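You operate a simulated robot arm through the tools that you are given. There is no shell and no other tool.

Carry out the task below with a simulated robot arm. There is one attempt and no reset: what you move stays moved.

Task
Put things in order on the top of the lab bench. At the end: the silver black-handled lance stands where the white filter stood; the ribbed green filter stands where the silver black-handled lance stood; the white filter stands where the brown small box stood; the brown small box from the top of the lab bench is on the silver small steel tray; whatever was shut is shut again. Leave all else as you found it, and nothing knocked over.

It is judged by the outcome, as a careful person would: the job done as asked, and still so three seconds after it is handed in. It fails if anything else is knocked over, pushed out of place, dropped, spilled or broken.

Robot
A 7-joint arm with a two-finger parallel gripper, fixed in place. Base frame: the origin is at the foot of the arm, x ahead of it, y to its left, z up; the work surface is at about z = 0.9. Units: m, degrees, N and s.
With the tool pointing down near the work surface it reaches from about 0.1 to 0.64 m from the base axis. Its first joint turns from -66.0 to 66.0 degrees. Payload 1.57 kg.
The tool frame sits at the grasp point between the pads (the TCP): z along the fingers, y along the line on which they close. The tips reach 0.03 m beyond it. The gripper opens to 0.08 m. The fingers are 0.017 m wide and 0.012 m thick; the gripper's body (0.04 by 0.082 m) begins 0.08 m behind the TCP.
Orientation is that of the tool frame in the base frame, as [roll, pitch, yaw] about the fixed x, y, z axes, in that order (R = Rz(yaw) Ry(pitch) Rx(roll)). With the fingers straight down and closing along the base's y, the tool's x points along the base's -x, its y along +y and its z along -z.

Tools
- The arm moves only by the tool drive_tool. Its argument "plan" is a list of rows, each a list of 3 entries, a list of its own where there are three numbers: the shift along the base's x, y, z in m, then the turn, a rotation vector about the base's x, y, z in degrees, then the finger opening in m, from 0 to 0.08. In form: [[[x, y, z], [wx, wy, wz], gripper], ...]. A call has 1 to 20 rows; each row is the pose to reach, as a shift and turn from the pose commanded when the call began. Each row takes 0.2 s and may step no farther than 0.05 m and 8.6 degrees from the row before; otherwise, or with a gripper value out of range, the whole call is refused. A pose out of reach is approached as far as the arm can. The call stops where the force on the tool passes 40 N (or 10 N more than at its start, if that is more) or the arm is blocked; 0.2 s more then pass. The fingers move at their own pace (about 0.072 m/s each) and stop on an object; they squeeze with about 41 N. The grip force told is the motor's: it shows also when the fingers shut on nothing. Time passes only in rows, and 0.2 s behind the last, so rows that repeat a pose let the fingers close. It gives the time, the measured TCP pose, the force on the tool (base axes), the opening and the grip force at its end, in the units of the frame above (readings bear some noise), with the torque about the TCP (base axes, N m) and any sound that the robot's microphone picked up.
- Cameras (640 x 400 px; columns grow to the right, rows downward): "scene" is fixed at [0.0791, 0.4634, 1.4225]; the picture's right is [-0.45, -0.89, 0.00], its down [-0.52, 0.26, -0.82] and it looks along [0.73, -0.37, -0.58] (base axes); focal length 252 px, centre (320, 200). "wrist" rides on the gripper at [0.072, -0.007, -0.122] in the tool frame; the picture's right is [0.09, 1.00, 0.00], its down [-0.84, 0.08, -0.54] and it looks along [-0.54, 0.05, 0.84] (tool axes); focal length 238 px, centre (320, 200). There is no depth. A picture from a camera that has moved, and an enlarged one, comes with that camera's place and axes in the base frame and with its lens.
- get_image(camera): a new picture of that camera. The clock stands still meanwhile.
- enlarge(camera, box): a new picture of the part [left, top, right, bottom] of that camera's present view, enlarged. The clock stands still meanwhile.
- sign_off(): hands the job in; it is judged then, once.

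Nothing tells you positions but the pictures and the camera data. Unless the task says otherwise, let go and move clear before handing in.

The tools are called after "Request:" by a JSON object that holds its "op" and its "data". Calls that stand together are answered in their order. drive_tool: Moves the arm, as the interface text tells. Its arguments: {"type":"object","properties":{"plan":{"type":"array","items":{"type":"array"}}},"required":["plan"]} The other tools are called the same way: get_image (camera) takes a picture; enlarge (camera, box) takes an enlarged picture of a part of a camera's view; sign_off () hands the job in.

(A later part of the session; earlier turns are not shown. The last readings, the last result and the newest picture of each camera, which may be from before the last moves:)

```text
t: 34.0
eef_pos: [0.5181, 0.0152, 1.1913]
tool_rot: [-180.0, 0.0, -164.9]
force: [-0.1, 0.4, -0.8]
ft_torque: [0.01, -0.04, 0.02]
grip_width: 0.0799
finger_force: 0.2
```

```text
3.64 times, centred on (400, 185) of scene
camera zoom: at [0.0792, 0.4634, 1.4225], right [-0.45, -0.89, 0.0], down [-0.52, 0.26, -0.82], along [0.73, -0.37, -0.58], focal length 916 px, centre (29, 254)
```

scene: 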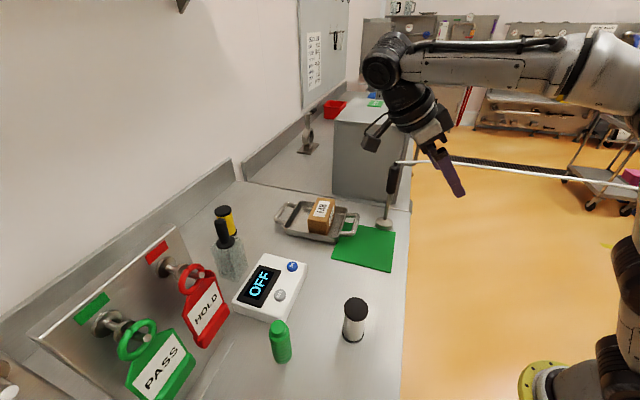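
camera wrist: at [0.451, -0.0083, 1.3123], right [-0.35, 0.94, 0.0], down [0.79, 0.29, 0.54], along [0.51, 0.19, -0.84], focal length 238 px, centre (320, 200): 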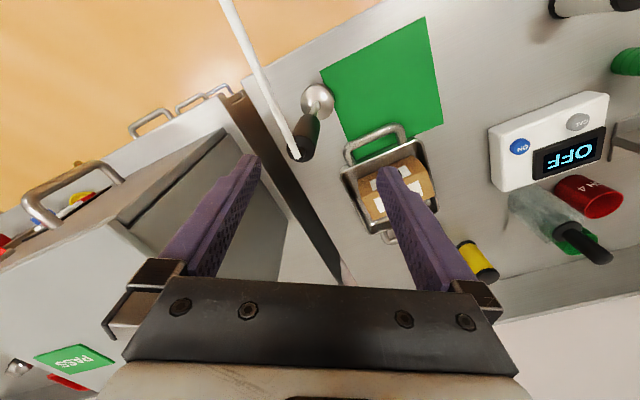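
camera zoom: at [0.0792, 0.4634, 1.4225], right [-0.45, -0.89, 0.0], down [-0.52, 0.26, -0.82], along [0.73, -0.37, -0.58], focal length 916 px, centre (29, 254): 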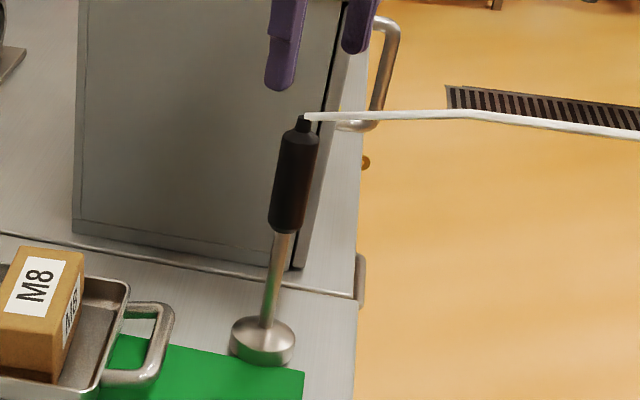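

The two views agree the lance leans about 6° toward (+x, -y), with its foot at (0.521, 0.016), handle middle near (0.533, 0.007, 1.055) and top near (0.539, 0.003, 1.105). I'll tilt the tool to match its axis and hover in line with it.

Request:
{"op": "drive_tool", "data": {"plan": [[[0.011, -0.0075, -0.01], [1.8, 2.5, 0], 0.08], [[0.0223, -0.015, -0.025], [3.56, 4.93, 0], 0.08], [[0.0223, -0.015, -0.03], [3.56, 4.93, 0], 0.08], [[0.0223, -0.015, -0.03], [3.56, 4.93, 0], 0.08]]}}

Request:
{"op": "get_image", "data": {"camera": "wrist"}}

Request:
{"op": "enlarge", "data": {"camera": "scene", "box": [350, 100, 450, 240]}}

```text
t: 35.0
eef_pos: [0.5359, 0.0006, 1.1575]
tool_rot: [175.4, -3.8, -164.7]
force: [0.9, 0.2, 0.1]
ft_torque: [0.01, 0.01, 0.01]
grip_width: 0.0799
finger_force: 0.0
out of reach, approached as far as the arm can: row 2, 3, 4
```

```text
taken
camera wrist: at [0.4784, -0.0308, 1.2823], right [-0.34, 0.94, 0.09], down [0.83, 0.26, 0.49], along [0.43, 0.24, -0.87], focal length 238 px, centre (320, 200)
```

wrist: 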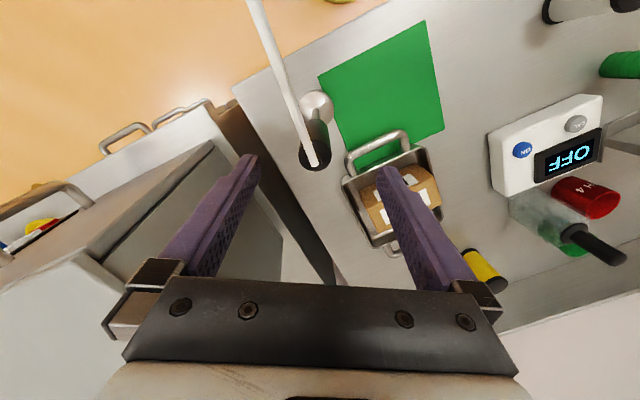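

```text
2.86 times, centred on (400, 170) of scene
camera zoom: at [0.0791, 0.4634, 1.4225], right [-0.45, -0.89, 0.0], down [-0.52, 0.26, -0.82], along [0.73, -0.37, -0.58], focal length 720 px, centre (91, 286)
```

zoom: 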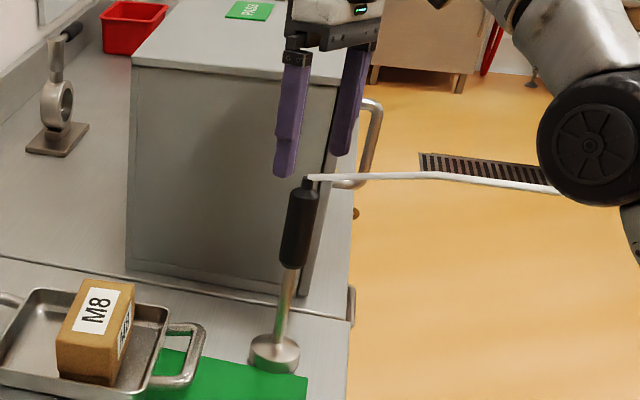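

The tool axis now matches the lance within about 1°. I'll slide halfway down along the axis with a small correction and check again.

Request:
{"op": "drive_tool", "data": {"plan": [[[0.0015, -0.001, -0.02], [0, 0, 0], 0.08], [[0.0, 0.0, -0.045], [0, 0, 0], 0.08], [[0.0, 0.0, -0.045], [0, 0, 0], 0.08]]}}

Request:
{"op": "get_image", "data": {"camera": "wrist"}}

Request:
{"op": "enlarge", "data": {"camera": "wrist", "box": [240, 80, 400, 220]}}

Request:
{"op": "enlarge", "data": {"camera": "scene", "box": [350, 120, 450, 240]}}

```text
t: 35.8
eef_pos: [0.5357, 0.0011, 1.1129]
tool_rot: [175.2, -3.8, -164.8]
force: [-0.3, 0.1, 0.5]
ft_torque: [-0.03, 0.0, -0.03]
grip_width: 0.0802
finger_force: 0.1
```

```text
taken
camera wrist: at [0.4787, -0.031, 1.2375], right [-0.34, 0.94, 0.09], down [0.83, 0.26, 0.49], along [0.44, 0.24, -0.87], focal length 238 px, centre (320, 200)
```

wrist: 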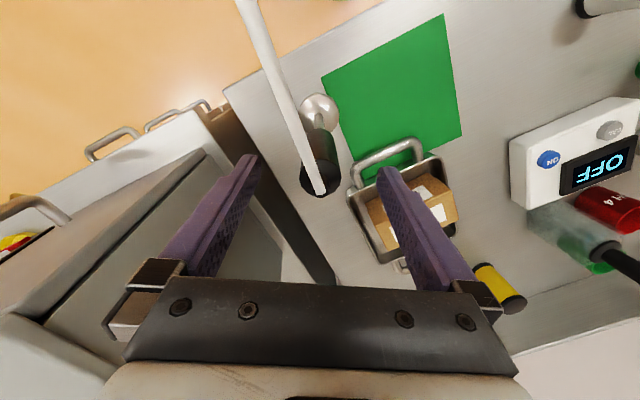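

```text
2.86 times, centred on (320, 150) of wrist
camera zoom: at [0.4787, -0.031, 1.2375], right [-0.34, 0.94, 0.09], down [0.83, 0.26, 0.49], along [0.44, 0.24, -0.87], focal length 681 px, centre (320, 343)
```

zoom: 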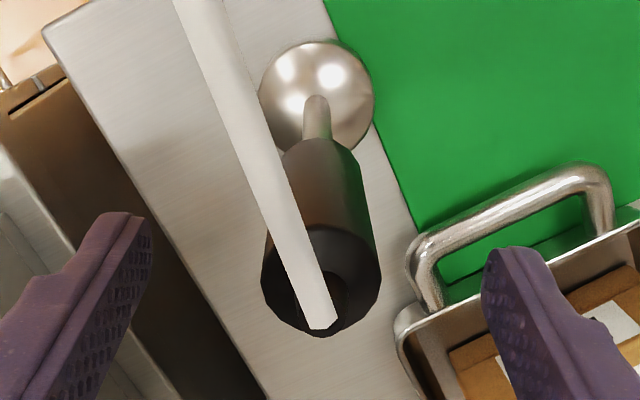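

```text
3.33 times, centred on (400, 180) of scene
camera zoom: at [0.0791, 0.4634, 1.4225], right [-0.45, -0.89, 0.0], down [-0.52, 0.26, -0.82], along [0.73, -0.37, -0.58], focal length 839 px, centre (53, 267)
```

zoom: 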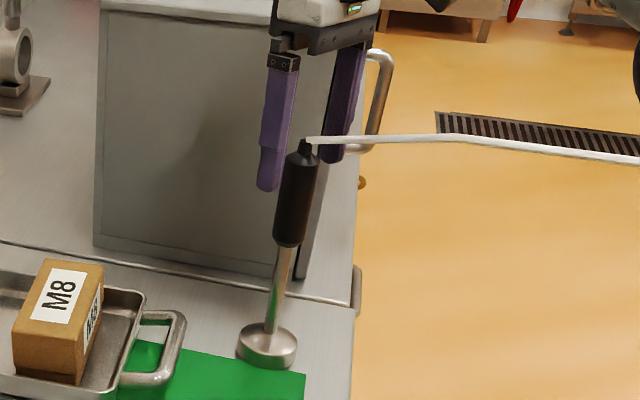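

Lateral alignment is on centre and the cable leaves freely between the fingers. I'll slide down the rest of the way and close gently.

Request:
{"op": "drive_tool", "data": {"plan": [[[-0.0015, 0.001, -0.018], [0, 0, 0], 0.08], [[-0.003, 0.0022, -0.036], [0, 0, 0], 0.08], [[-0.0045, 0.0033, -0.053], [0, 0, 0], 0.08], [[-0.0045, 0.0033, -0.053], [0, 0, 0], 0.05], [[-0.0045, 0.0033, -0.053], [0, 0, 0], 0.02], [[-0.0045, 0.0033, -0.053], [0, 0, 0], 0.02], [[-0.0045, 0.0033, -0.053], [0, 0, 0], 0.02]]}}

Request:
{"op": "get_image", "data": {"camera": "wrist"}}

Request:
{"op": "enlarge", "data": {"camera": "scene", "box": [350, 120, 450, 240]}}

```text
t: 37.4
eef_pos: [0.5326, 0.0042, 1.0604]
tool_rot: [175.4, -3.8, -164.8]
force: [0.6, -0.2, -0.3]
ft_torque: [-0.19, -0.14, 0.01]
grip_width: 0.0272
finger_force: 37.6
```

```text
taken
camera wrist: at [0.4745, -0.0276, 1.1844], right [-0.34, 0.94, 0.09], down [0.83, 0.26, 0.49], along [0.43, 0.24, -0.87], focal length 238 px, centre (320, 200)
```

wrist: 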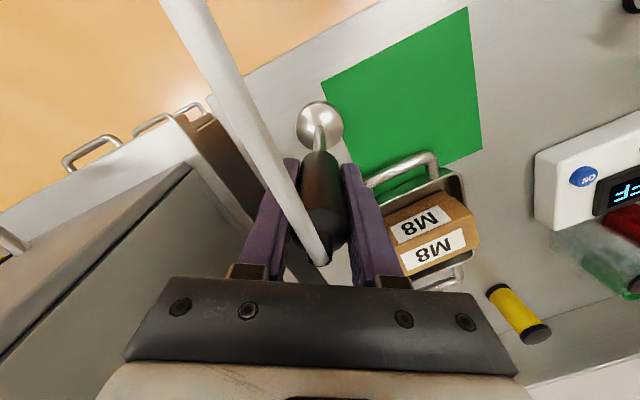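

```text
3.33 times, centred on (400, 180) of scene
camera zoom: at [0.0791, 0.4634, 1.4225], right [-0.45, -0.89, 0.0], down [-0.52, 0.26, -0.82], along [0.73, -0.37, -0.58], focal length 839 px, centre (53, 267)
```

zoom: 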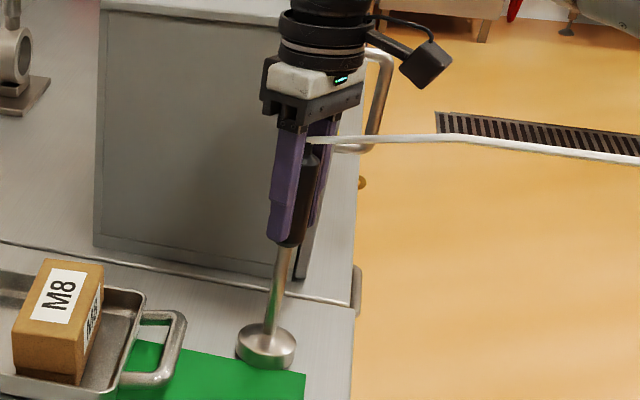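

The handle is firmly held. I'll lift 4 cm first and check for any cable pull.

Request:
{"op": "drive_tool", "data": {"plan": [[[0, 0, 0.015], [0, 0, 0], 0.015], [[0, 0, 0.03], [0, 0, 0], 0.015], [[0, 0, 0.04], [0, 0, 0], 0.015], [[-0.005, 0.005, 0.04], [-1.8, -2.5, 0], 0.015], [[-0.01, 0.01, 0.04], [-3.56, -4.93, 0], 0.015], [[-0.01, 0.01, 0.04], [-3.56, -4.93, 0], 0.015]]}}

Request:
{"op": "get_image", "data": {"camera": "wrist"}}

Request:
{"op": "enlarge", "data": {"camera": "scene", "box": [340, 100, 480, 240]}}

```text
t: 38.8
eef_pos: [0.5218, 0.0143, 1.0994]
tool_rot: [-179.9, 0.0, -165.1]
force: [0.8, -0.4, -4.8]
ft_torque: [-0.07, 0.03, -0.02]
grip_width: 0.0272
finger_force: 37.8
```

```text
taken
camera wrist: at [0.4535, -0.0096, 1.2207], right [-0.35, 0.94, 0.0], down [0.79, 0.29, 0.54], along [0.51, 0.19, -0.84], focal length 238 px, centre (320, 200)
```

wrist: 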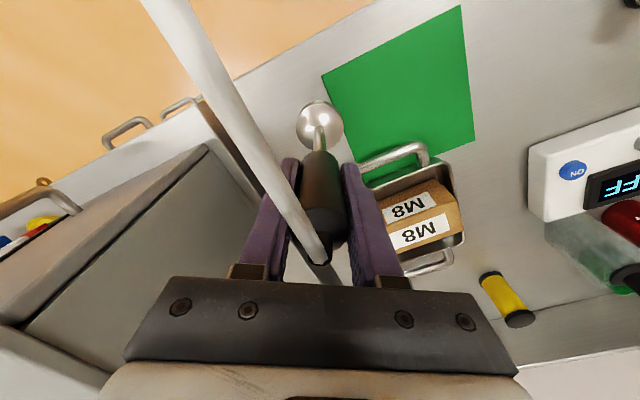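

```text
2.86 times, centred on (410, 170) of scene
camera zoom: at [0.0792, 0.4634, 1.4225], right [-0.45, -0.89, 0.0], down [-0.52, 0.26, -0.82], along [0.73, -0.37, -0.58], focal length 720 px, centre (63, 286)
```

zoom: 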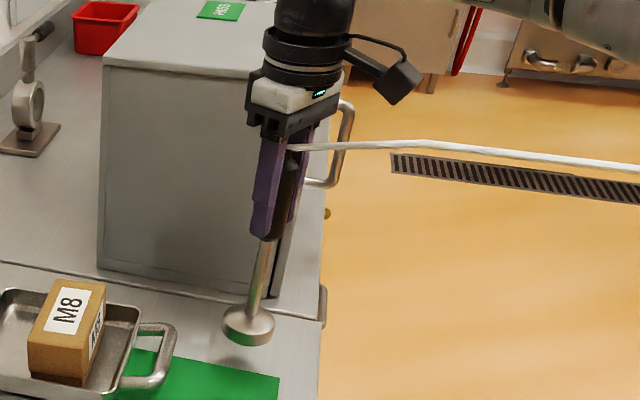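

The lance is upright in the grip and pulls only about 5 N. I'll carry it to the white filter's old spot at (0.407, 0.130).

Request:
{"op": "drive_tool", "data": {"plan": [[[-0.0285, 0.029, 0], [0, 0, 0], 0.015], [[-0.057, 0.058, 0], [0, 0, 0], 0.015], [[-0.0855, 0.087, 0], [0, 0, 0], 0.015], [[-0.114, 0.116, 0], [0, 0, 0], 0.015], [[-0.114, 0.116, -0.015], [0, 0, 0], 0.015], [[-0.114, 0.116, -0.015], [0, 0, 0], 0.015]]}}

Request:
{"op": "get_image", "data": {"camera": "wrist"}}

Request:
{"op": "get_image", "data": {"camera": "scene"}}

Request:
{"op": "enlarge", "data": {"camera": "scene", "box": [320, 140, 440, 290]}}

```text
t: 40.2
eef_pos: [0.4058, 0.1291, 1.0838]
tool_rot: [180.0, 0.0, -165.0]
force: [0.1, 0.2, -2.9]
ft_torque: [0.08, 0.01, 0.01]
grip_width: 0.0271
finger_force: 37.9
```

```text
taken
camera wrist: at [0.3391, 0.106, 1.2055], right [-0.35, 0.94, 0.0], down [0.79, 0.29, 0.54], along [0.51, 0.19, -0.84], focal length 238 px, centre (320, 200)
```

wrist: 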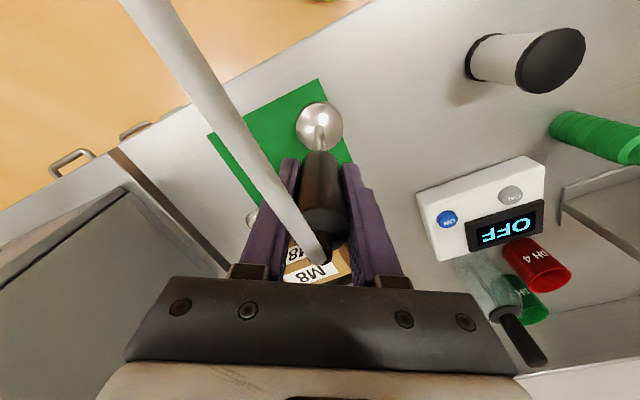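

```text
taken
```

scene: 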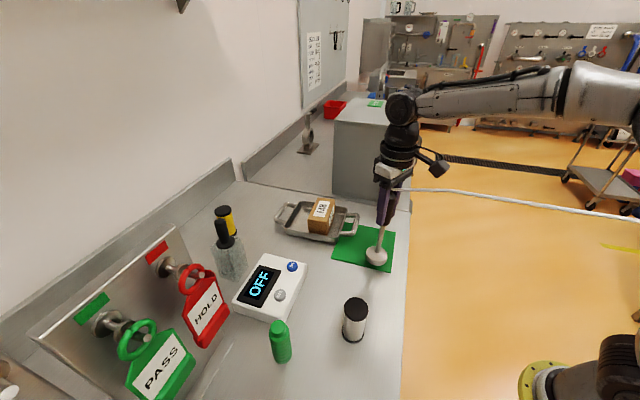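

```text
2.67 times, centred on (380, 215) of scene
camera zoom: at [0.0792, 0.4634, 1.4225], right [-0.45, -0.89, 0.0], down [-0.52, 0.26, -0.82], along [0.73, -0.37, -0.58], focal length 672 px, centre (160, 160)
```

zoom: 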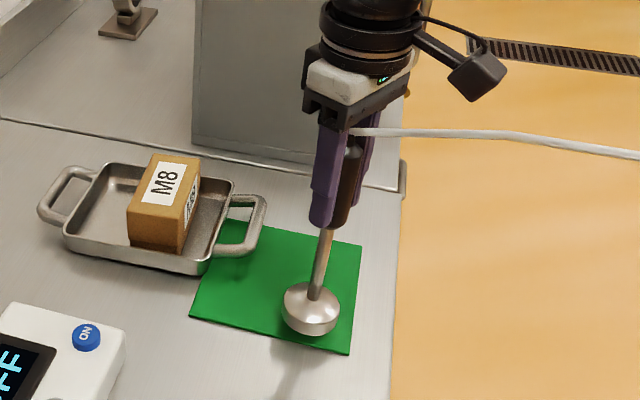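

The lance hangs over the mat at the filter's old place. I'll zoom in to judge whether its foot hangs level.

Request:
{"op": "enlarge", "data": {"camera": "scene", "box": [355, 230, 405, 280]}}

Request:
{"op": "enlarge", "data": {"camera": "wrist", "box": [270, 80, 380, 180]}}

```text
8.00 times, centred on (380, 255) of scene
camera zoom: at [0.0792, 0.4634, 1.4225], right [-0.45, -0.89, 0.0], down [-0.52, 0.26, -0.82], along [0.73, -0.37, -0.58], focal length 2015 px, centre (-160, -240)
```

zoom: 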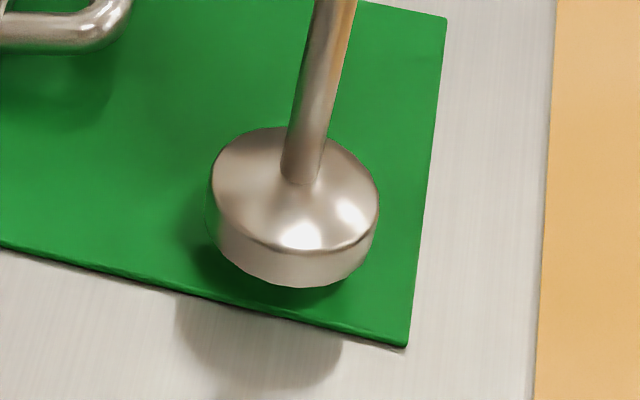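

```text
4.00 times, centred on (325, 130) of wrist
camera zoom: at [0.3391, 0.106, 1.2055], right [-0.35, 0.94, 0.0], down [0.79, 0.29, 0.54], along [0.51, 0.19, -0.84], focal length 953 px, centre (300, 480)
```

zoom: 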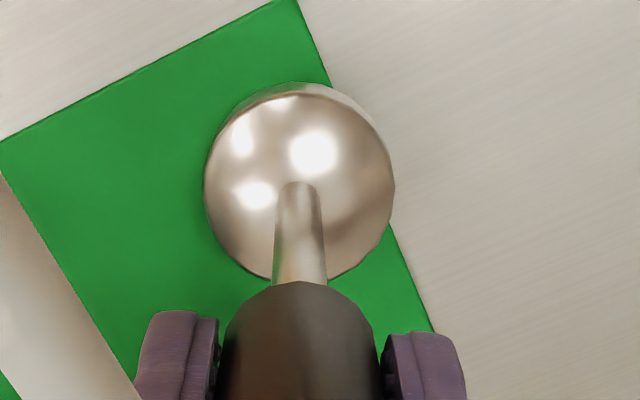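

The foot hangs level and centred on the intended spot. I'll lower slowly until it touches.

Request:
{"op": "drive_tool", "data": {"plan": [[[0, 0, -0.008], [0, 0, 0], 0.015], [[0, 0, -0.014], [0, 0, 0], 0.015], [[0, 0, -0.018], [0, 0, 0], 0.015], [[0, 0, -0.021], [0, 0, 0], 0.015], [[0, 0, -0.021], [0, 0, 0], 0.015]]}}

Request:
{"op": "enlarge", "data": {"camera": "scene", "box": [355, 230, 405, 280]}}

```text
t: 41.4
eef_pos: [0.4069, 0.1302, 1.0641]
tool_rot: [-180.0, 0.0, -165.0]
force: [0.9, 0.4, -3.4]
ft_torque: [0.02, 0.0, 0.02]
grip_width: 0.0271
finger_force: 37.8
```

```text
8.00 times, centred on (380, 255) of scene
camera zoom: at [0.0792, 0.4634, 1.4225], right [-0.45, -0.89, 0.0], down [-0.52, 0.26, -0.82], along [0.73, -0.37, -0.58], focal length 2015 px, centre (-160, -240)
```

zoom: 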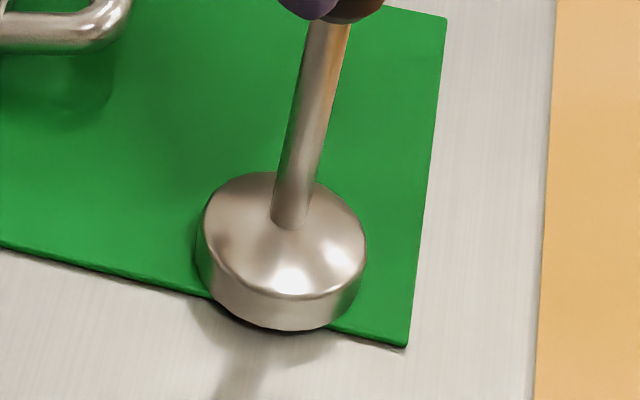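

Nearly down, and compared with the filter's original image position the foot is about 4 mm off. I'll nudge it by (-0.002, -0.004) and lower to contact.

Request:
{"op": "drive_tool", "data": {"plan": [[[-0.001, -0.002, 0.001], [0, 0, 0], 0.015], [[-0.002, -0.004, 0.0], [0, 0, 0], 0.015], [[-0.002, -0.004, -0.002], [0, 0, 0], 0.015], [[-0.002, -0.004, -0.003], [0, 0, 0], 0.015], [[-0.002, -0.004, -0.003], [0, 0, 0], 0.015]]}}

Request:
{"op": "enlarge", "data": {"camera": "scene", "box": [355, 230, 405, 280]}}

```text
t: 42.6
eef_pos: [0.4063, 0.1261, 1.0629]
tool_rot: [180.0, 0.5, -164.9]
force: [0.9, 1.8, 25.8]
ft_torque: [0.3, 0.56, 0.0]
grip_width: 0.0268
finger_force: 37.6
```

```text
8.00 times, centred on (380, 255) of scene
camera zoom: at [0.0788, 0.4633, 1.4226], right [-0.45, -0.89, 0.0], down [-0.52, 0.26, -0.82], along [0.73, -0.37, -0.58], focal length 2015 px, centre (-160, -240)
```

zoom: 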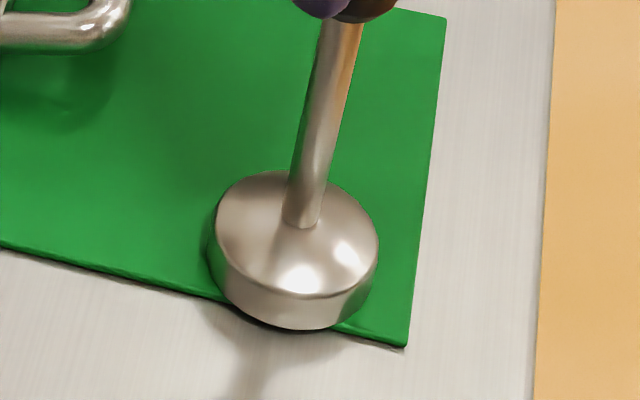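

It is in contact, and the foot matches the filter's old position. I'll ease off the load, open slowly, and look before lifting.

Request:
{"op": "drive_tool", "data": {"plan": [[[0, 0, 0.0015], [0, 0, 0], 0.015], [[0, 0, 0.0015], [0, 0, 0], 0.032], [[0, 0, 0.0015], [0, 0, 0], 0.04], [[0, 0, 0.0015], [0, 0, 0], 0.06], [[0, 0, 0.0015], [0, 0, 0], 0.06]]}}

Request:
{"op": "enlarge", "data": {"camera": "scene", "box": [320, 140, 440, 290]}}

Request:
{"op": "get_image", "data": {"camera": "wrist"}}

```text
t: 43.8
eef_pos: [0.4047, 0.1261, 1.062]
tool_rot: [179.9, 0.0, -165.0]
force: [1.1, 1.4, -0.2]
ft_torque: [0.0, 0.0, 0.02]
grip_width: 0.0601
finger_force: 0.0
```

```text
2.67 times, centred on (380, 215) of scene
camera zoom: at [0.0791, 0.4634, 1.4225], right [-0.45, -0.89, 0.0], down [-0.52, 0.26, -0.82], along [0.73, -0.37, -0.58], focal length 672 px, centre (160, 160)
```

zoom: 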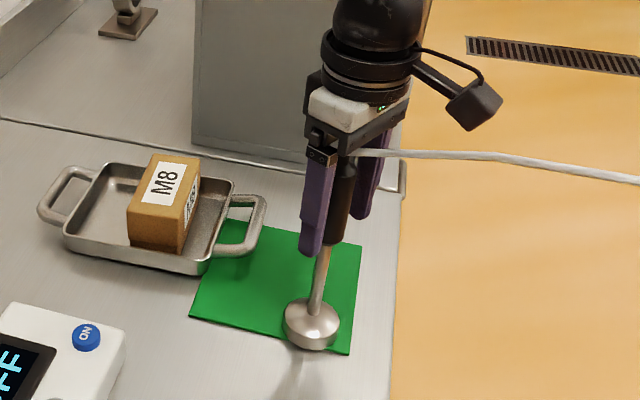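

```text
taken
camera wrist: at [0.3372, 0.1023, 1.1828], right [-0.35, 0.94, 0.0], down [0.79, 0.29, 0.54], along [0.51, 0.19, -0.84], focal length 238 px, centre (320, 200)
```

wrist: 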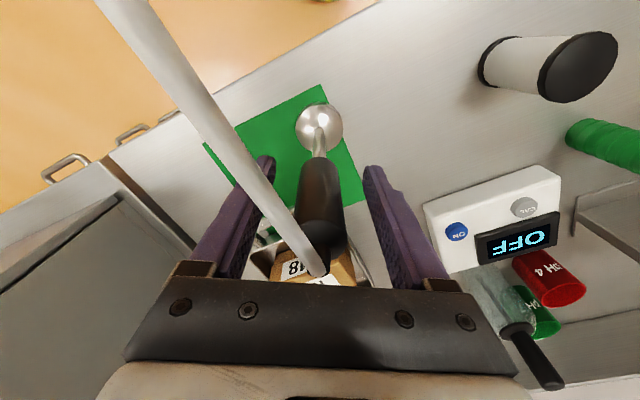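

The lance stands upright on its own. I'll raise the gripper straight up, clear of handle and cable.

Request:
{"op": "drive_tool", "data": {"plan": [[[0, 0, 0.02], [0, 0, 0], 0.06], [[0, 0, 0.05], [0, 0, 0], 0.06], [[0, 0, 0.09], [0, 0, 0], 0.06], [[0, 0, 0.13], [0, 0, 0], 0.06], [[0, 0, 0.17], [0, 0, 0], 0.06], [[0, 0, 0.17], [0, 0, 0], 0.06]]}}

Request:
{"op": "get_image", "data": {"camera": "scene"}}

Request:
{"op": "get_image", "data": {"camera": "wrist"}}

```text
t: 45.2
eef_pos: [0.4065, 0.126, 1.2323]
tool_rot: [-180.0, 0.0, -165.0]
force: [-0.8, -0.2, 1.0]
ft_torque: [-0.02, 0.03, -0.01]
grip_width: 0.0603
finger_force: 0.0
```

```text
taken
```

scene: 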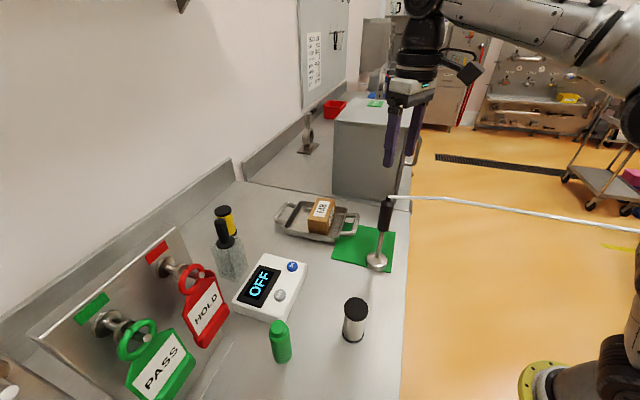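

```text
taken
camera wrist: at [0.3383, 0.1018, 1.3537], right [-0.35, 0.94, 0.0], down [0.79, 0.29, 0.54], along [0.51, 0.19, -0.84], focal length 238 px, centre (320, 200)
```

wrist: 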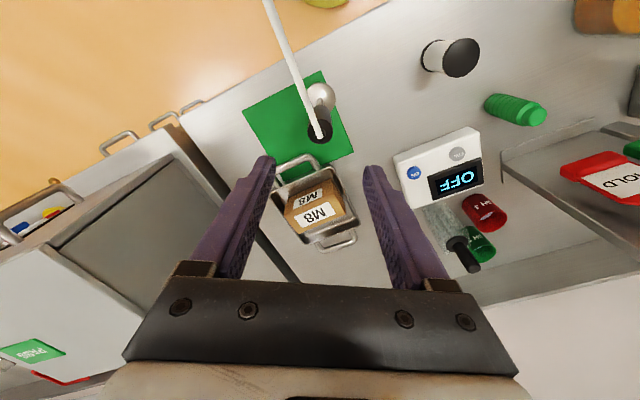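

Lance placed. The cable now crosses around (0.26, 0, 1.15), which I'll keep beneath the raised forearm later. Next I'll go above the ribbed green filter at about (0.306, 0.426), turning the fingers to stay clear of the tags and device.

Request:
{"op": "drive_tool", "data": {"plan": [[[-0.0144, 0.0428, 0], [0, 0, 7.3], 0.06], [[-0.0288, 0.0856, -0.005], [0, 0, 14.6], 0.06], [[-0.0432, 0.1284, -0.01], [0, 0, 21.9], 0.06], [[-0.0576, 0.1712, -0.02], [0, 0, 29.2], 0.06], [[-0.072, 0.214, -0.035], [0, 0, 36.5], 0.06], [[-0.0864, 0.2568, -0.05], [0, 0, 43.8], 0.06], [[-0.1005, 0.2976, -0.07], [0, 0, 51], 0.06], [[-0.1005, 0.2976, -0.082], [0, 0, 51], 0.06], [[-0.1005, 0.2976, -0.082], [0, 0, 51], 0.06]]}}

Request:
{"op": "get_image", "data": {"camera": "scene"}}

Request:
{"op": "get_image", "data": {"camera": "wrist"}}

```text
t: 47.2
eef_pos: [0.3034, 0.4226, 1.1486]
tool_rot: [-180.0, 0.0, -114.0]
force: [0.4, 0.5, -0.3]
ft_torque: [0.04, 0.02, -0.03]
grip_width: 0.0598
finger_force: 0.1
```

```text
taken
```

scene: 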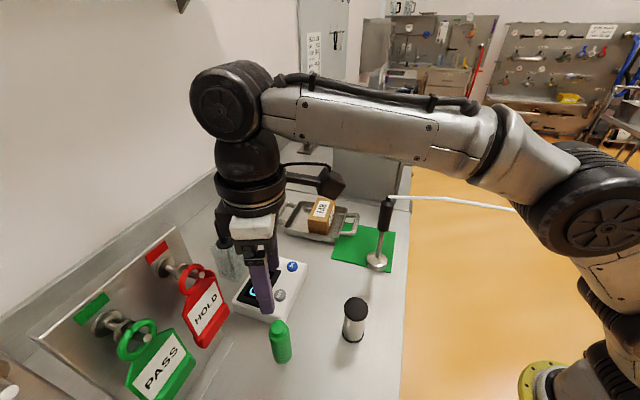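

```text
taken
camera wrist: at [0.2812, 0.3561, 1.2705], right [-0.95, 0.32, 0.0], down [0.27, 0.8, 0.54], along [0.17, 0.51, -0.84], focal length 238 px, centre (320, 200)
```

wrist: 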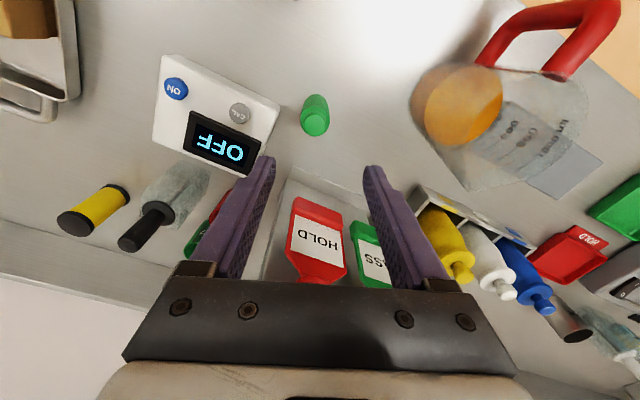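

The gripper is nearly above the green filter, with tags well outside the fingers. I'll zoom in for the fine offset.

Request:
{"op": "enlarge", "data": {"camera": "wrist", "box": [270, 70, 370, 170]}}

Request:
{"op": "enlarge", "data": {"camera": "scene", "box": [230, 280, 330, 380]}}

```text
4.00 times, centred on (320, 120) of wrist
camera zoom: at [0.2812, 0.3561, 1.2705], right [-0.95, 0.32, 0.0], down [0.27, 0.8, 0.54], along [0.17, 0.51, -0.84], focal length 953 px, centre (320, 520)
```

zoom: 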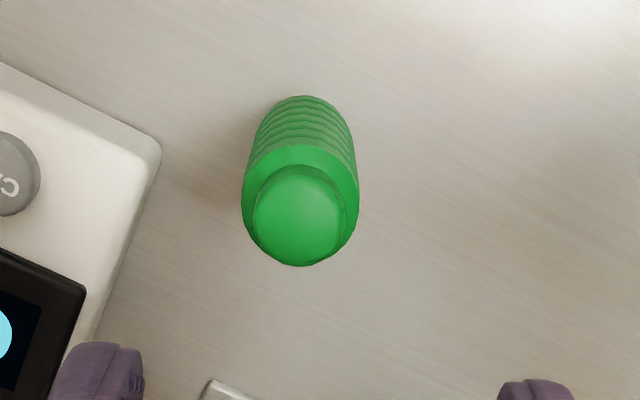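

```text
4.00 times, centred on (280, 330) of scene
camera zoom: at [0.0791, 0.4634, 1.4225], right [-0.45, -0.89, 0.0], down [-0.52, 0.26, -0.82], along [0.73, -0.37, -0.58], focal length 1007 px, centre (480, -320)
```

zoom: 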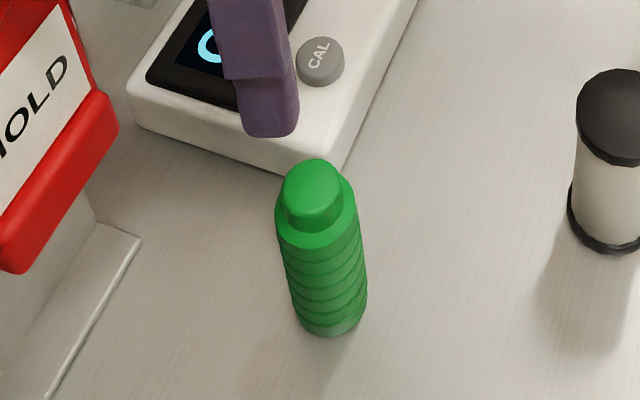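

The filter is about 6 mm off in +x, at (0.3085, 0.4215), with a diameter near 0.035. I'll correct, descend and grip.

Request:
{"op": "drive_tool", "data": {"plan": [[[0.005, -0.0015, -0.02], [0, 0, 0], 0.06], [[0.005, -0.0015, -0.06], [0, 0, 0], 0.06], [[0.005, -0.0015, -0.1], [0, 0, 0], 0.06], [[0.005, -0.0015, -0.14], [0, 0, 0], 0.06], [[0.005, -0.0015, -0.17], [0, 0, 0], 0.06], [[0.005, -0.0015, -0.193], [0, 0, 0], 0.06], [[0.005, -0.0015, -0.193], [0, 0, 0], 0.06]]}}

Request:
{"op": "get_image", "data": {"camera": "wrist"}}

Request:
{"op": "get_image", "data": {"camera": "scene"}}

```text
t: 48.8
eef_pos: [0.3106, 0.4221, 0.9554]
tool_rot: [-180.0, -0.1, -114.0]
force: [0.0, 0.3, -0.2]
ft_torque: [0.0, 0.01, 0.0]
grip_width: 0.0601
finger_force: 0.0
```

```text
taken
camera wrist: at [0.2868, 0.3551, 1.0766], right [-0.95, 0.32, 0.0], down [0.27, 0.8, 0.54], along [0.17, 0.51, -0.84], focal length 238 px, centre (320, 200)
```

wrist: 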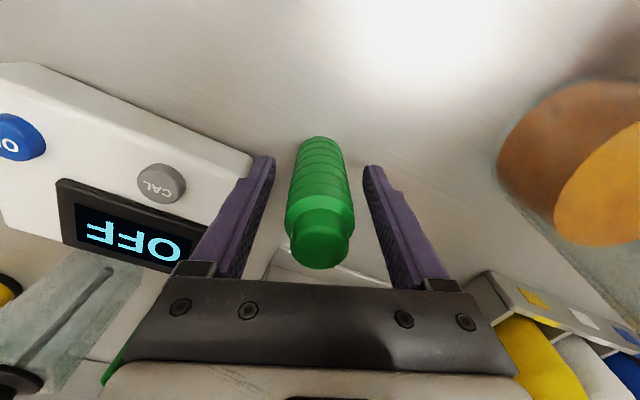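

```text
taken
```

scene: 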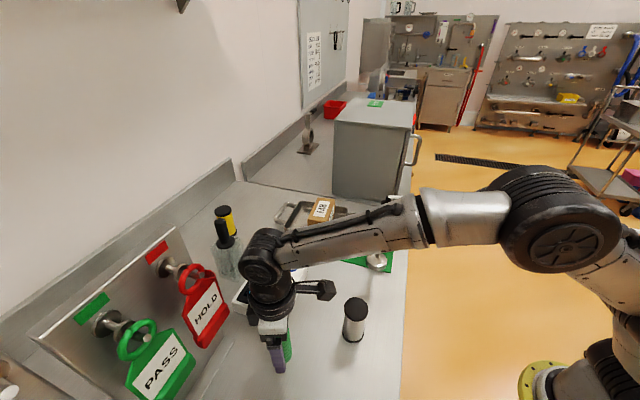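

The filter sits between the fingers. Closing now.

Request:
{"op": "drive_tool", "data": {"plan": [[[0, 0, 0], [0, 0, 0], 0.03], [[0, 0, 0], [0, 0, 0], 0.025], [[0, 0, 0], [0, 0, 0], 0.025], [[0, 0, 0], [0, 0, 0], 0.025]]}}

```text
t: 49.8
eef_pos: [0.3096, 0.4231, 0.9557]
tool_rot: [179.9, -0.1, -114.0]
force: [-0.5, -0.2, -0.5]
ft_torque: [0.02, 0.0, 0.01]
grip_width: 0.0325
finger_force: 40.9
```

Gripped at 0.0325 m. I'll lift it high and carry it on an outer arc, past the tray and outside the lance.

Request:
{"op": "drive_tool", "data": {"plan": [[[0, 0, 0.045], [0, 0, 0], 0.025], [[0, 0, 0.092], [0, 0, 0], 0.025], [[0, 0, 0.14], [0, 0, 0], 0.025], [[0, 0, 0.184], [0, 0, 0], 0.025], [[0.04, -0.028, 0.184], [0, 0, -5.1], 0.025], [[0.08, -0.061, 0.184], [0, 0, -10.2], 0.025], [[0.118, -0.093, 0.184], [0, 0, -15.3], 0.025], [[0.148, -0.132, 0.184], [0, 0, -20.4], 0.025], [[0.176, -0.173, 0.184], [0, 0, -25.5], 0.025], [[0.198, -0.216, 0.184], [0, 0, -30.6], 0.025], [[0.198, -0.216, 0.184], [0, 0, -30.6], 0.025]]}}

Request:
{"op": "get_image", "data": {"camera": "scene"}}

Request:
{"op": "get_image", "data": {"camera": "wrist"}}

```text
refused: row 6 steps farther than a row can; nothing moved
```

```text
taken
```

scene: 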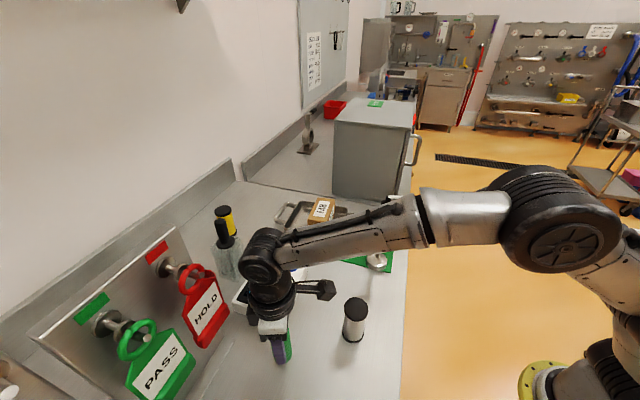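

```text
taken
camera wrist: at [0.2868, 0.3551, 1.077], right [-0.95, 0.32, 0.0], down [0.27, 0.8, 0.54], along [0.17, 0.51, -0.84], focal length 238 px, centre (320, 200)
```

wrist: 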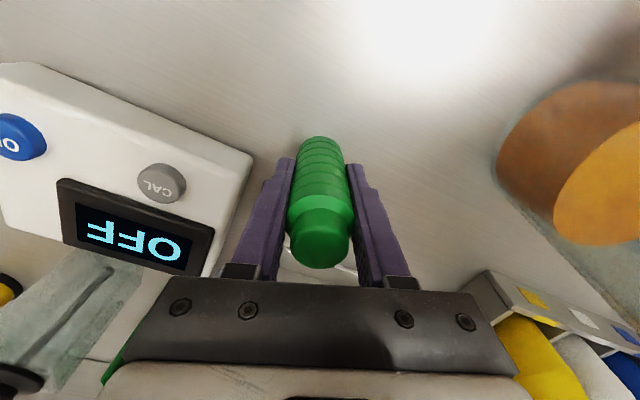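

A step was slightly too long, so nothing moved. I'll use finer steps for the same arc.

Request:
{"op": "drive_tool", "data": {"plan": [[[0, 0, 0.045], [0, 0, 0], 0.025], [[0, 0, 0.092], [0, 0, 0], 0.025], [[0, 0, 0.14], [0, 0, 0], 0.025], [[0, 0, 0.184], [0, 0, 0], 0.025], [[0.035, -0.027, 0.184], [0, 0, -5.1], 0.025], [[0.07, -0.055, 0.184], [0, 0, -10.2], 0.025], [[0.104, -0.085, 0.184], [0, 0, -15.3], 0.025], [[0.133, -0.12, 0.184], [0, 0, -20.4], 0.025], [[0.16, -0.155, 0.184], [0, 0, -25.5], 0.025], [[0.183, -0.193, 0.184], [0, 0, -30.6], 0.025], [[0.198, -0.22, 0.184], [0, 0, -33], 0.025], [[0.198, -0.22, 0.184], [0, 0, -33], 0.025]]}}

Request:
{"op": "get_image", "data": {"camera": "scene"}}

Request:
{"op": "get_image", "data": {"camera": "wrist"}}

```text
t: 52.4
eef_pos: [0.5068, 0.2009, 1.1413]
tool_rot: [-179.9, 0.0, -147.0]
force: [0.3, 0.7, 0.5]
ft_torque: [0.0, -0.01, -0.05]
grip_width: 0.0325
finger_force: 40.6
```

```text
taken
```

scene: 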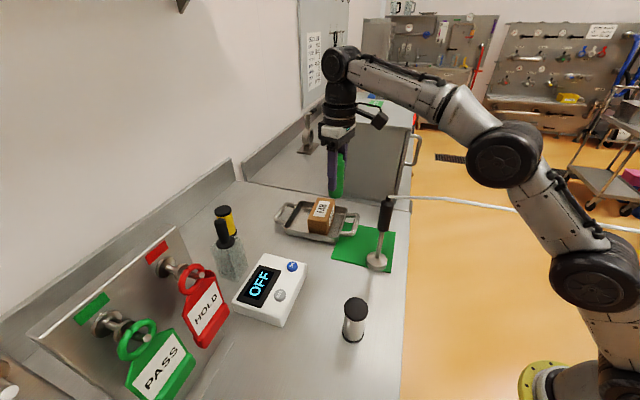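

```text
taken
camera wrist: at [0.4499, 0.1584, 1.2629], right [-0.62, 0.79, 0.0], down [0.66, 0.52, 0.54], along [0.43, 0.34, -0.84], focal length 238 px, centre (320, 200)
```

wrist: 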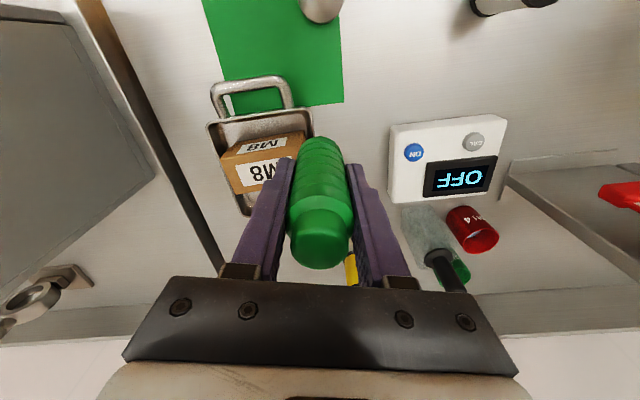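

The carry is clear so far. Before swinging over the cable I'll check its course near the upper arm.

Request:
{"op": "enlarge", "data": {"camera": "scene", "box": [380, 120, 640, 320]}}

```text
2.00 times, centred on (510, 220) of scene
camera zoom: at [0.0792, 0.4633, 1.4225], right [-0.45, -0.89, 0.0], down [-0.52, 0.26, -0.82], along [0.73, -0.37, -0.58], focal length 504 px, centre (-60, 160)
```

zoom: 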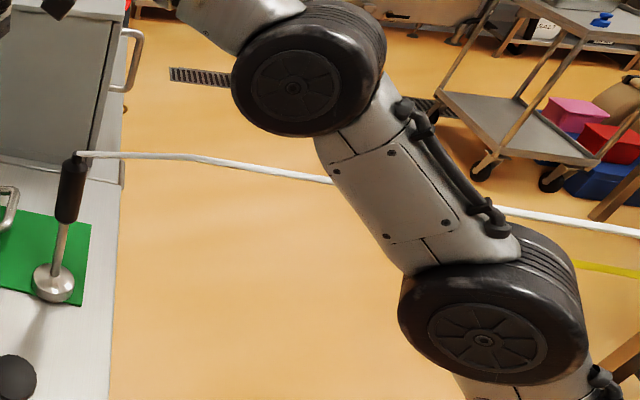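

The cable should pass under the elbow and in front of the upper arm with a few centimetres to spare. I'll swing on in stages and watch it.

Request:
{"op": "drive_tool", "data": {"plan": [[[0.012, -0.035, 0], [0, 0, -3], 0.025], [[0.019, -0.07, 0], [0, 0, -6], 0.025], [[0.024, -0.105, 0], [0, 0, -9], 0.025], [[0.023, -0.13, 0], [0, 0, -12], 0.025], [[0.023, -0.13, 0], [0, 0, -12], 0.025]]}}

Request:
{"op": "enlarge", "data": {"camera": "scene", "box": [320, 80, 640, 330]}}

Request:
{"op": "get_image", "data": {"camera": "wrist"}}

```text
t: 53.6
eef_pos: [0.53, 0.0733, 1.1423]
tool_rot: [179.9, 0.0, -159.0]
force: [-0.6, -0.2, -0.3]
ft_torque: [0.0, 0.01, -0.01]
grip_width: 0.0324
finger_force: 41.2
```

```text
1.60 times, centred on (480, 205) of scene
camera zoom: at [0.0791, 0.4633, 1.4225], right [-0.45, -0.89, 0.0], down [-0.52, 0.26, -0.82], along [0.73, -0.37, -0.58], focal length 403 px, centre (64, 192)
```

zoom: 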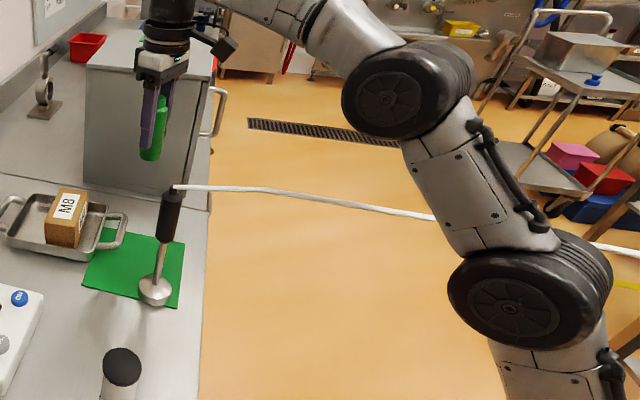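

```text
taken
camera wrist: at [0.4652, 0.0426, 1.2634], right [-0.44, 0.9, 0.0], down [0.75, 0.37, 0.54], along [0.49, 0.24, -0.84], focal length 238 px, centre (320, 200)
```

wrist: 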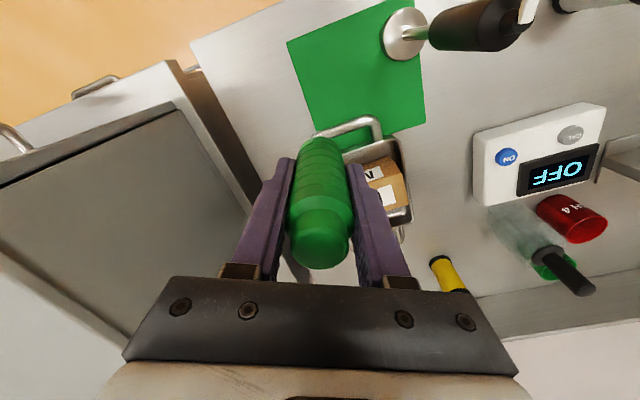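

The cable and lance are undisturbed. I'll complete the swing to above the lance's old spot.

Request:
{"op": "drive_tool", "data": {"plan": [[[-0.002, -0.02, 0], [0, 0, -2], 0.025], [[-0.005, -0.04, 0], [0, 0, -4], 0.025], [[-0.0085, -0.058, 0], [0, 0, -6], 0.025], [[-0.0085, -0.058, -0.03], [0, 0, -6], 0.025], [[-0.0085, -0.058, -0.03], [0, 0, -6], 0.025]]}}

Request:
{"op": "enlarge", "data": {"camera": "scene", "box": [320, 80, 640, 330]}}

Request:
{"op": "get_image", "data": {"camera": "wrist"}}

```text
t: 54.8
eef_pos: [0.523, 0.0146, 1.1112]
tool_rot: [-180.0, 0.0, -165.0]
force: [-0.1, 0.4, 0.0]
ft_torque: [-0.01, 0.0, 0.01]
grip_width: 0.0325
finger_force: 40.8
```

```text
1.60 times, centred on (480, 205) of scene
camera zoom: at [0.0791, 0.4634, 1.4225], right [-0.45, -0.89, 0.0], down [-0.52, 0.26, -0.82], along [0.73, -0.37, -0.58], focal length 403 px, centre (64, 192)
```

zoom: 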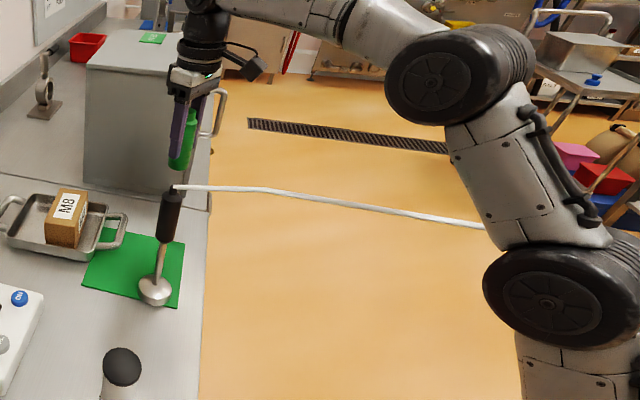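

```text
taken
camera wrist: at [0.4548, -0.0097, 1.2327], right [-0.35, 0.94, 0.0], down [0.79, 0.29, 0.54], along [0.51, 0.19, -0.84], focal length 238 px, centre (320, 200)
```

wrist: 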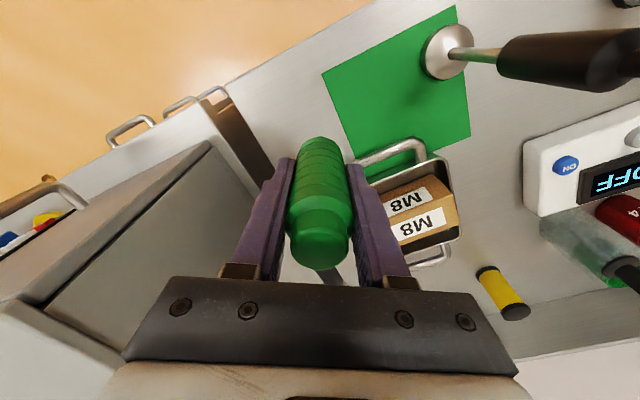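

The cable is still untouched. I'll descend to about 1 cm above the bench and check the position.

Request:
{"op": "drive_tool", "data": {"plan": [[[0, 0, -0.035], [0, 0, 0], 0.025], [[0, 0, -0.07], [0, 0, 0], 0.025], [[0, 0, -0.105], [0, 0, 0], 0.025], [[0, 0, -0.135], [0, 0, 0], 0.025], [[0, 0, -0.145], [0, 0, 0], 0.025], [[0, 0, -0.145], [0, 0, 0], 0.025]]}}

Request:
{"op": "enlarge", "data": {"camera": "scene", "box": [340, 140, 460, 240]}}

Request:
{"op": "get_image", "data": {"camera": "scene"}}

Request:
{"op": "get_image", "data": {"camera": "wrist"}}

```text
t: 56.2
eef_pos: [0.5221, 0.0129, 0.9652]
tool_rot: [-179.9, -0.1, -165.0]
force: [0.8, 0.2, -0.4]
ft_torque: [-0.03, 0.06, 0.01]
grip_width: 0.0323
finger_force: 40.9
```

```text
4.00 times, centred on (400, 190) of scene
camera zoom: at [0.0791, 0.4634, 1.4225], right [-0.45, -0.89, 0.0], down [-0.52, 0.26, -0.82], along [0.73, -0.37, -0.58], focal length 1007 px, centre (0, 240)
```

zoom: 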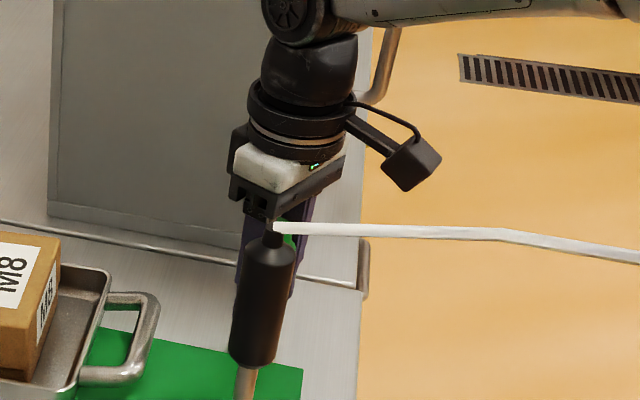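

```text
taken
```

scene: 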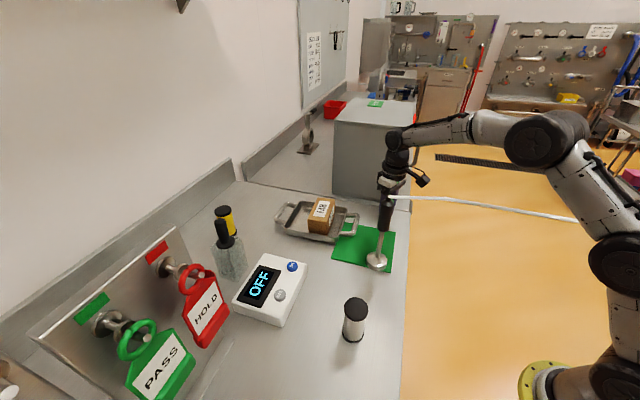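

```text
taken
camera wrist: at [0.4542, -0.0099, 1.087], right [-0.35, 0.94, 0.0], down [0.79, 0.29, 0.54], along [0.51, 0.19, -0.84], focal length 238 px, centre (320, 200)
```

wrist: 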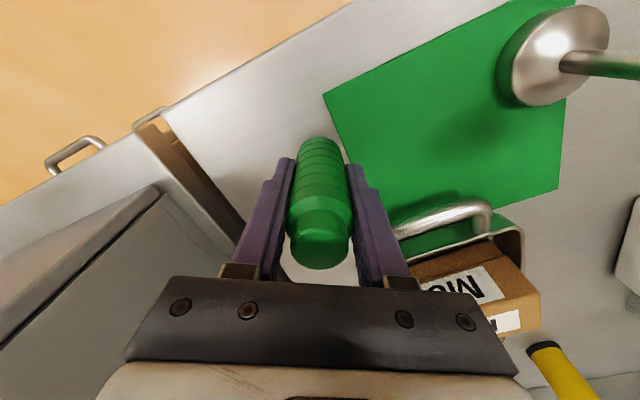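

The filter is just above the old lance spot, beside the mat edge and clear of it. I'll lower it to contact.

Request:
{"op": "drive_tool", "data": {"plan": [[[0, 0, -0.005], [0, 0, 0], 0.025], [[0, 0, -0.008], [0, 0, 0], 0.025], [[0, 0, -0.01], [0, 0, 0], 0.025], [[0, 0, -0.01], [0, 0, 0], 0.025]]}}

```text
t: 57.2
eef_pos: [0.5215, 0.0148, 0.9561]
tool_rot: [180.0, 0.0, -165.0]
force: [-0.2, -1.2, 0.2]
ft_torque: [-0.02, 0.02, -0.01]
grip_width: 0.0322
finger_force: 40.6
```

Request:
{"op": "drive_tool", "data": {"plan": [[[0, 0, -0.001], [0, 0, 0], 0.025], [[0, 0, -0.002], [0, 0, 0], 0.025], [[0, 0, -0.002], [0, 0, 0], 0.025]]}}

```text
t: 58.0
eef_pos: [0.5231, 0.015, 0.9565]
tool_rot: [180.0, 0.3, -165.1]
force: [-3.4, -0.1, 13.5]
ft_torque: [-0.03, 0.31, -0.04]
grip_width: 0.0324
finger_force: 41.0
```

The filter now bears on the bench at 13 N. I'll ease off, open moderately, and rise straight up.

Request:
{"op": "drive_tool", "data": {"plan": [[[0, 0, 0.001], [0, 0, 0], 0.025], [[0, 0, 0.001], [0, 0, 0], 0.045], [[0, 0, 0.001], [0, 0, 0], 0.06], [[0, 0, 0.001], [0, 0, 0], 0.06], [[0, 0, 0.03], [0, 0, 0], 0.06], [[0, 0, 0.07], [0, 0, 0], 0.06], [[0, 0, 0.115], [0, 0, 0], 0.06], [[0, 0, 0.16], [0, 0, 0], 0.06], [[0, 0, 0.19], [0, 0, 0], 0.06], [[0, 0, 0.19], [0, 0, 0], 0.06]]}}

Request:
{"op": "get_image", "data": {"camera": "scene"}}

Request:
{"op": "get_image", "data": {"camera": "wrist"}}

```text
t: 60.2
eef_pos: [0.5215, 0.0167, 1.1454]
tool_rot: [179.9, 0.1, -165.0]
force: [0.0, 0.0, -0.5]
ft_torque: [0.02, 0.01, 0.02]
grip_width: 0.06
finger_force: 0.1
```

```text
taken
```

scene: 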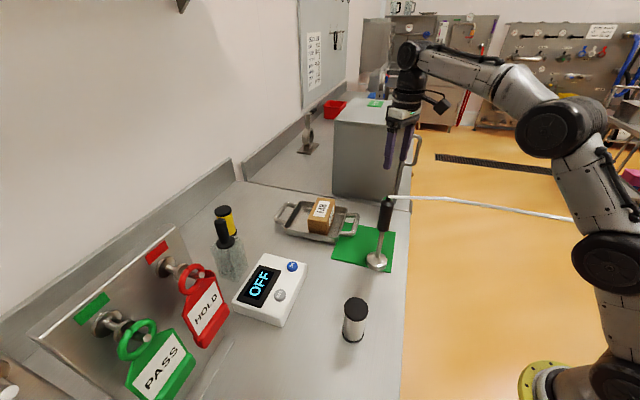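

```text
taken
camera wrist: at [0.4547, -0.0076, 1.267], right [-0.35, 0.94, 0.0], down [0.79, 0.29, 0.54], along [0.51, 0.19, -0.84], focal length 238 px, centre (320, 200)
```

wrist: 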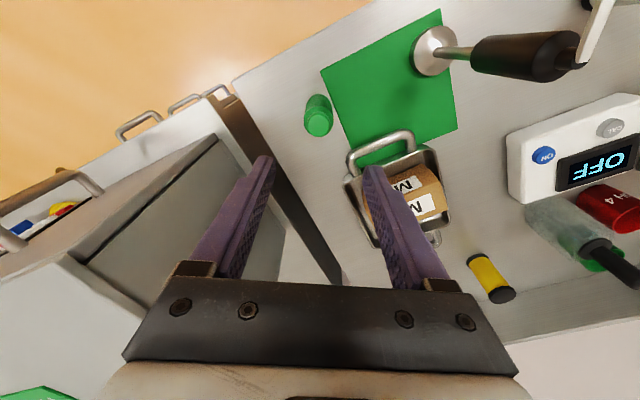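

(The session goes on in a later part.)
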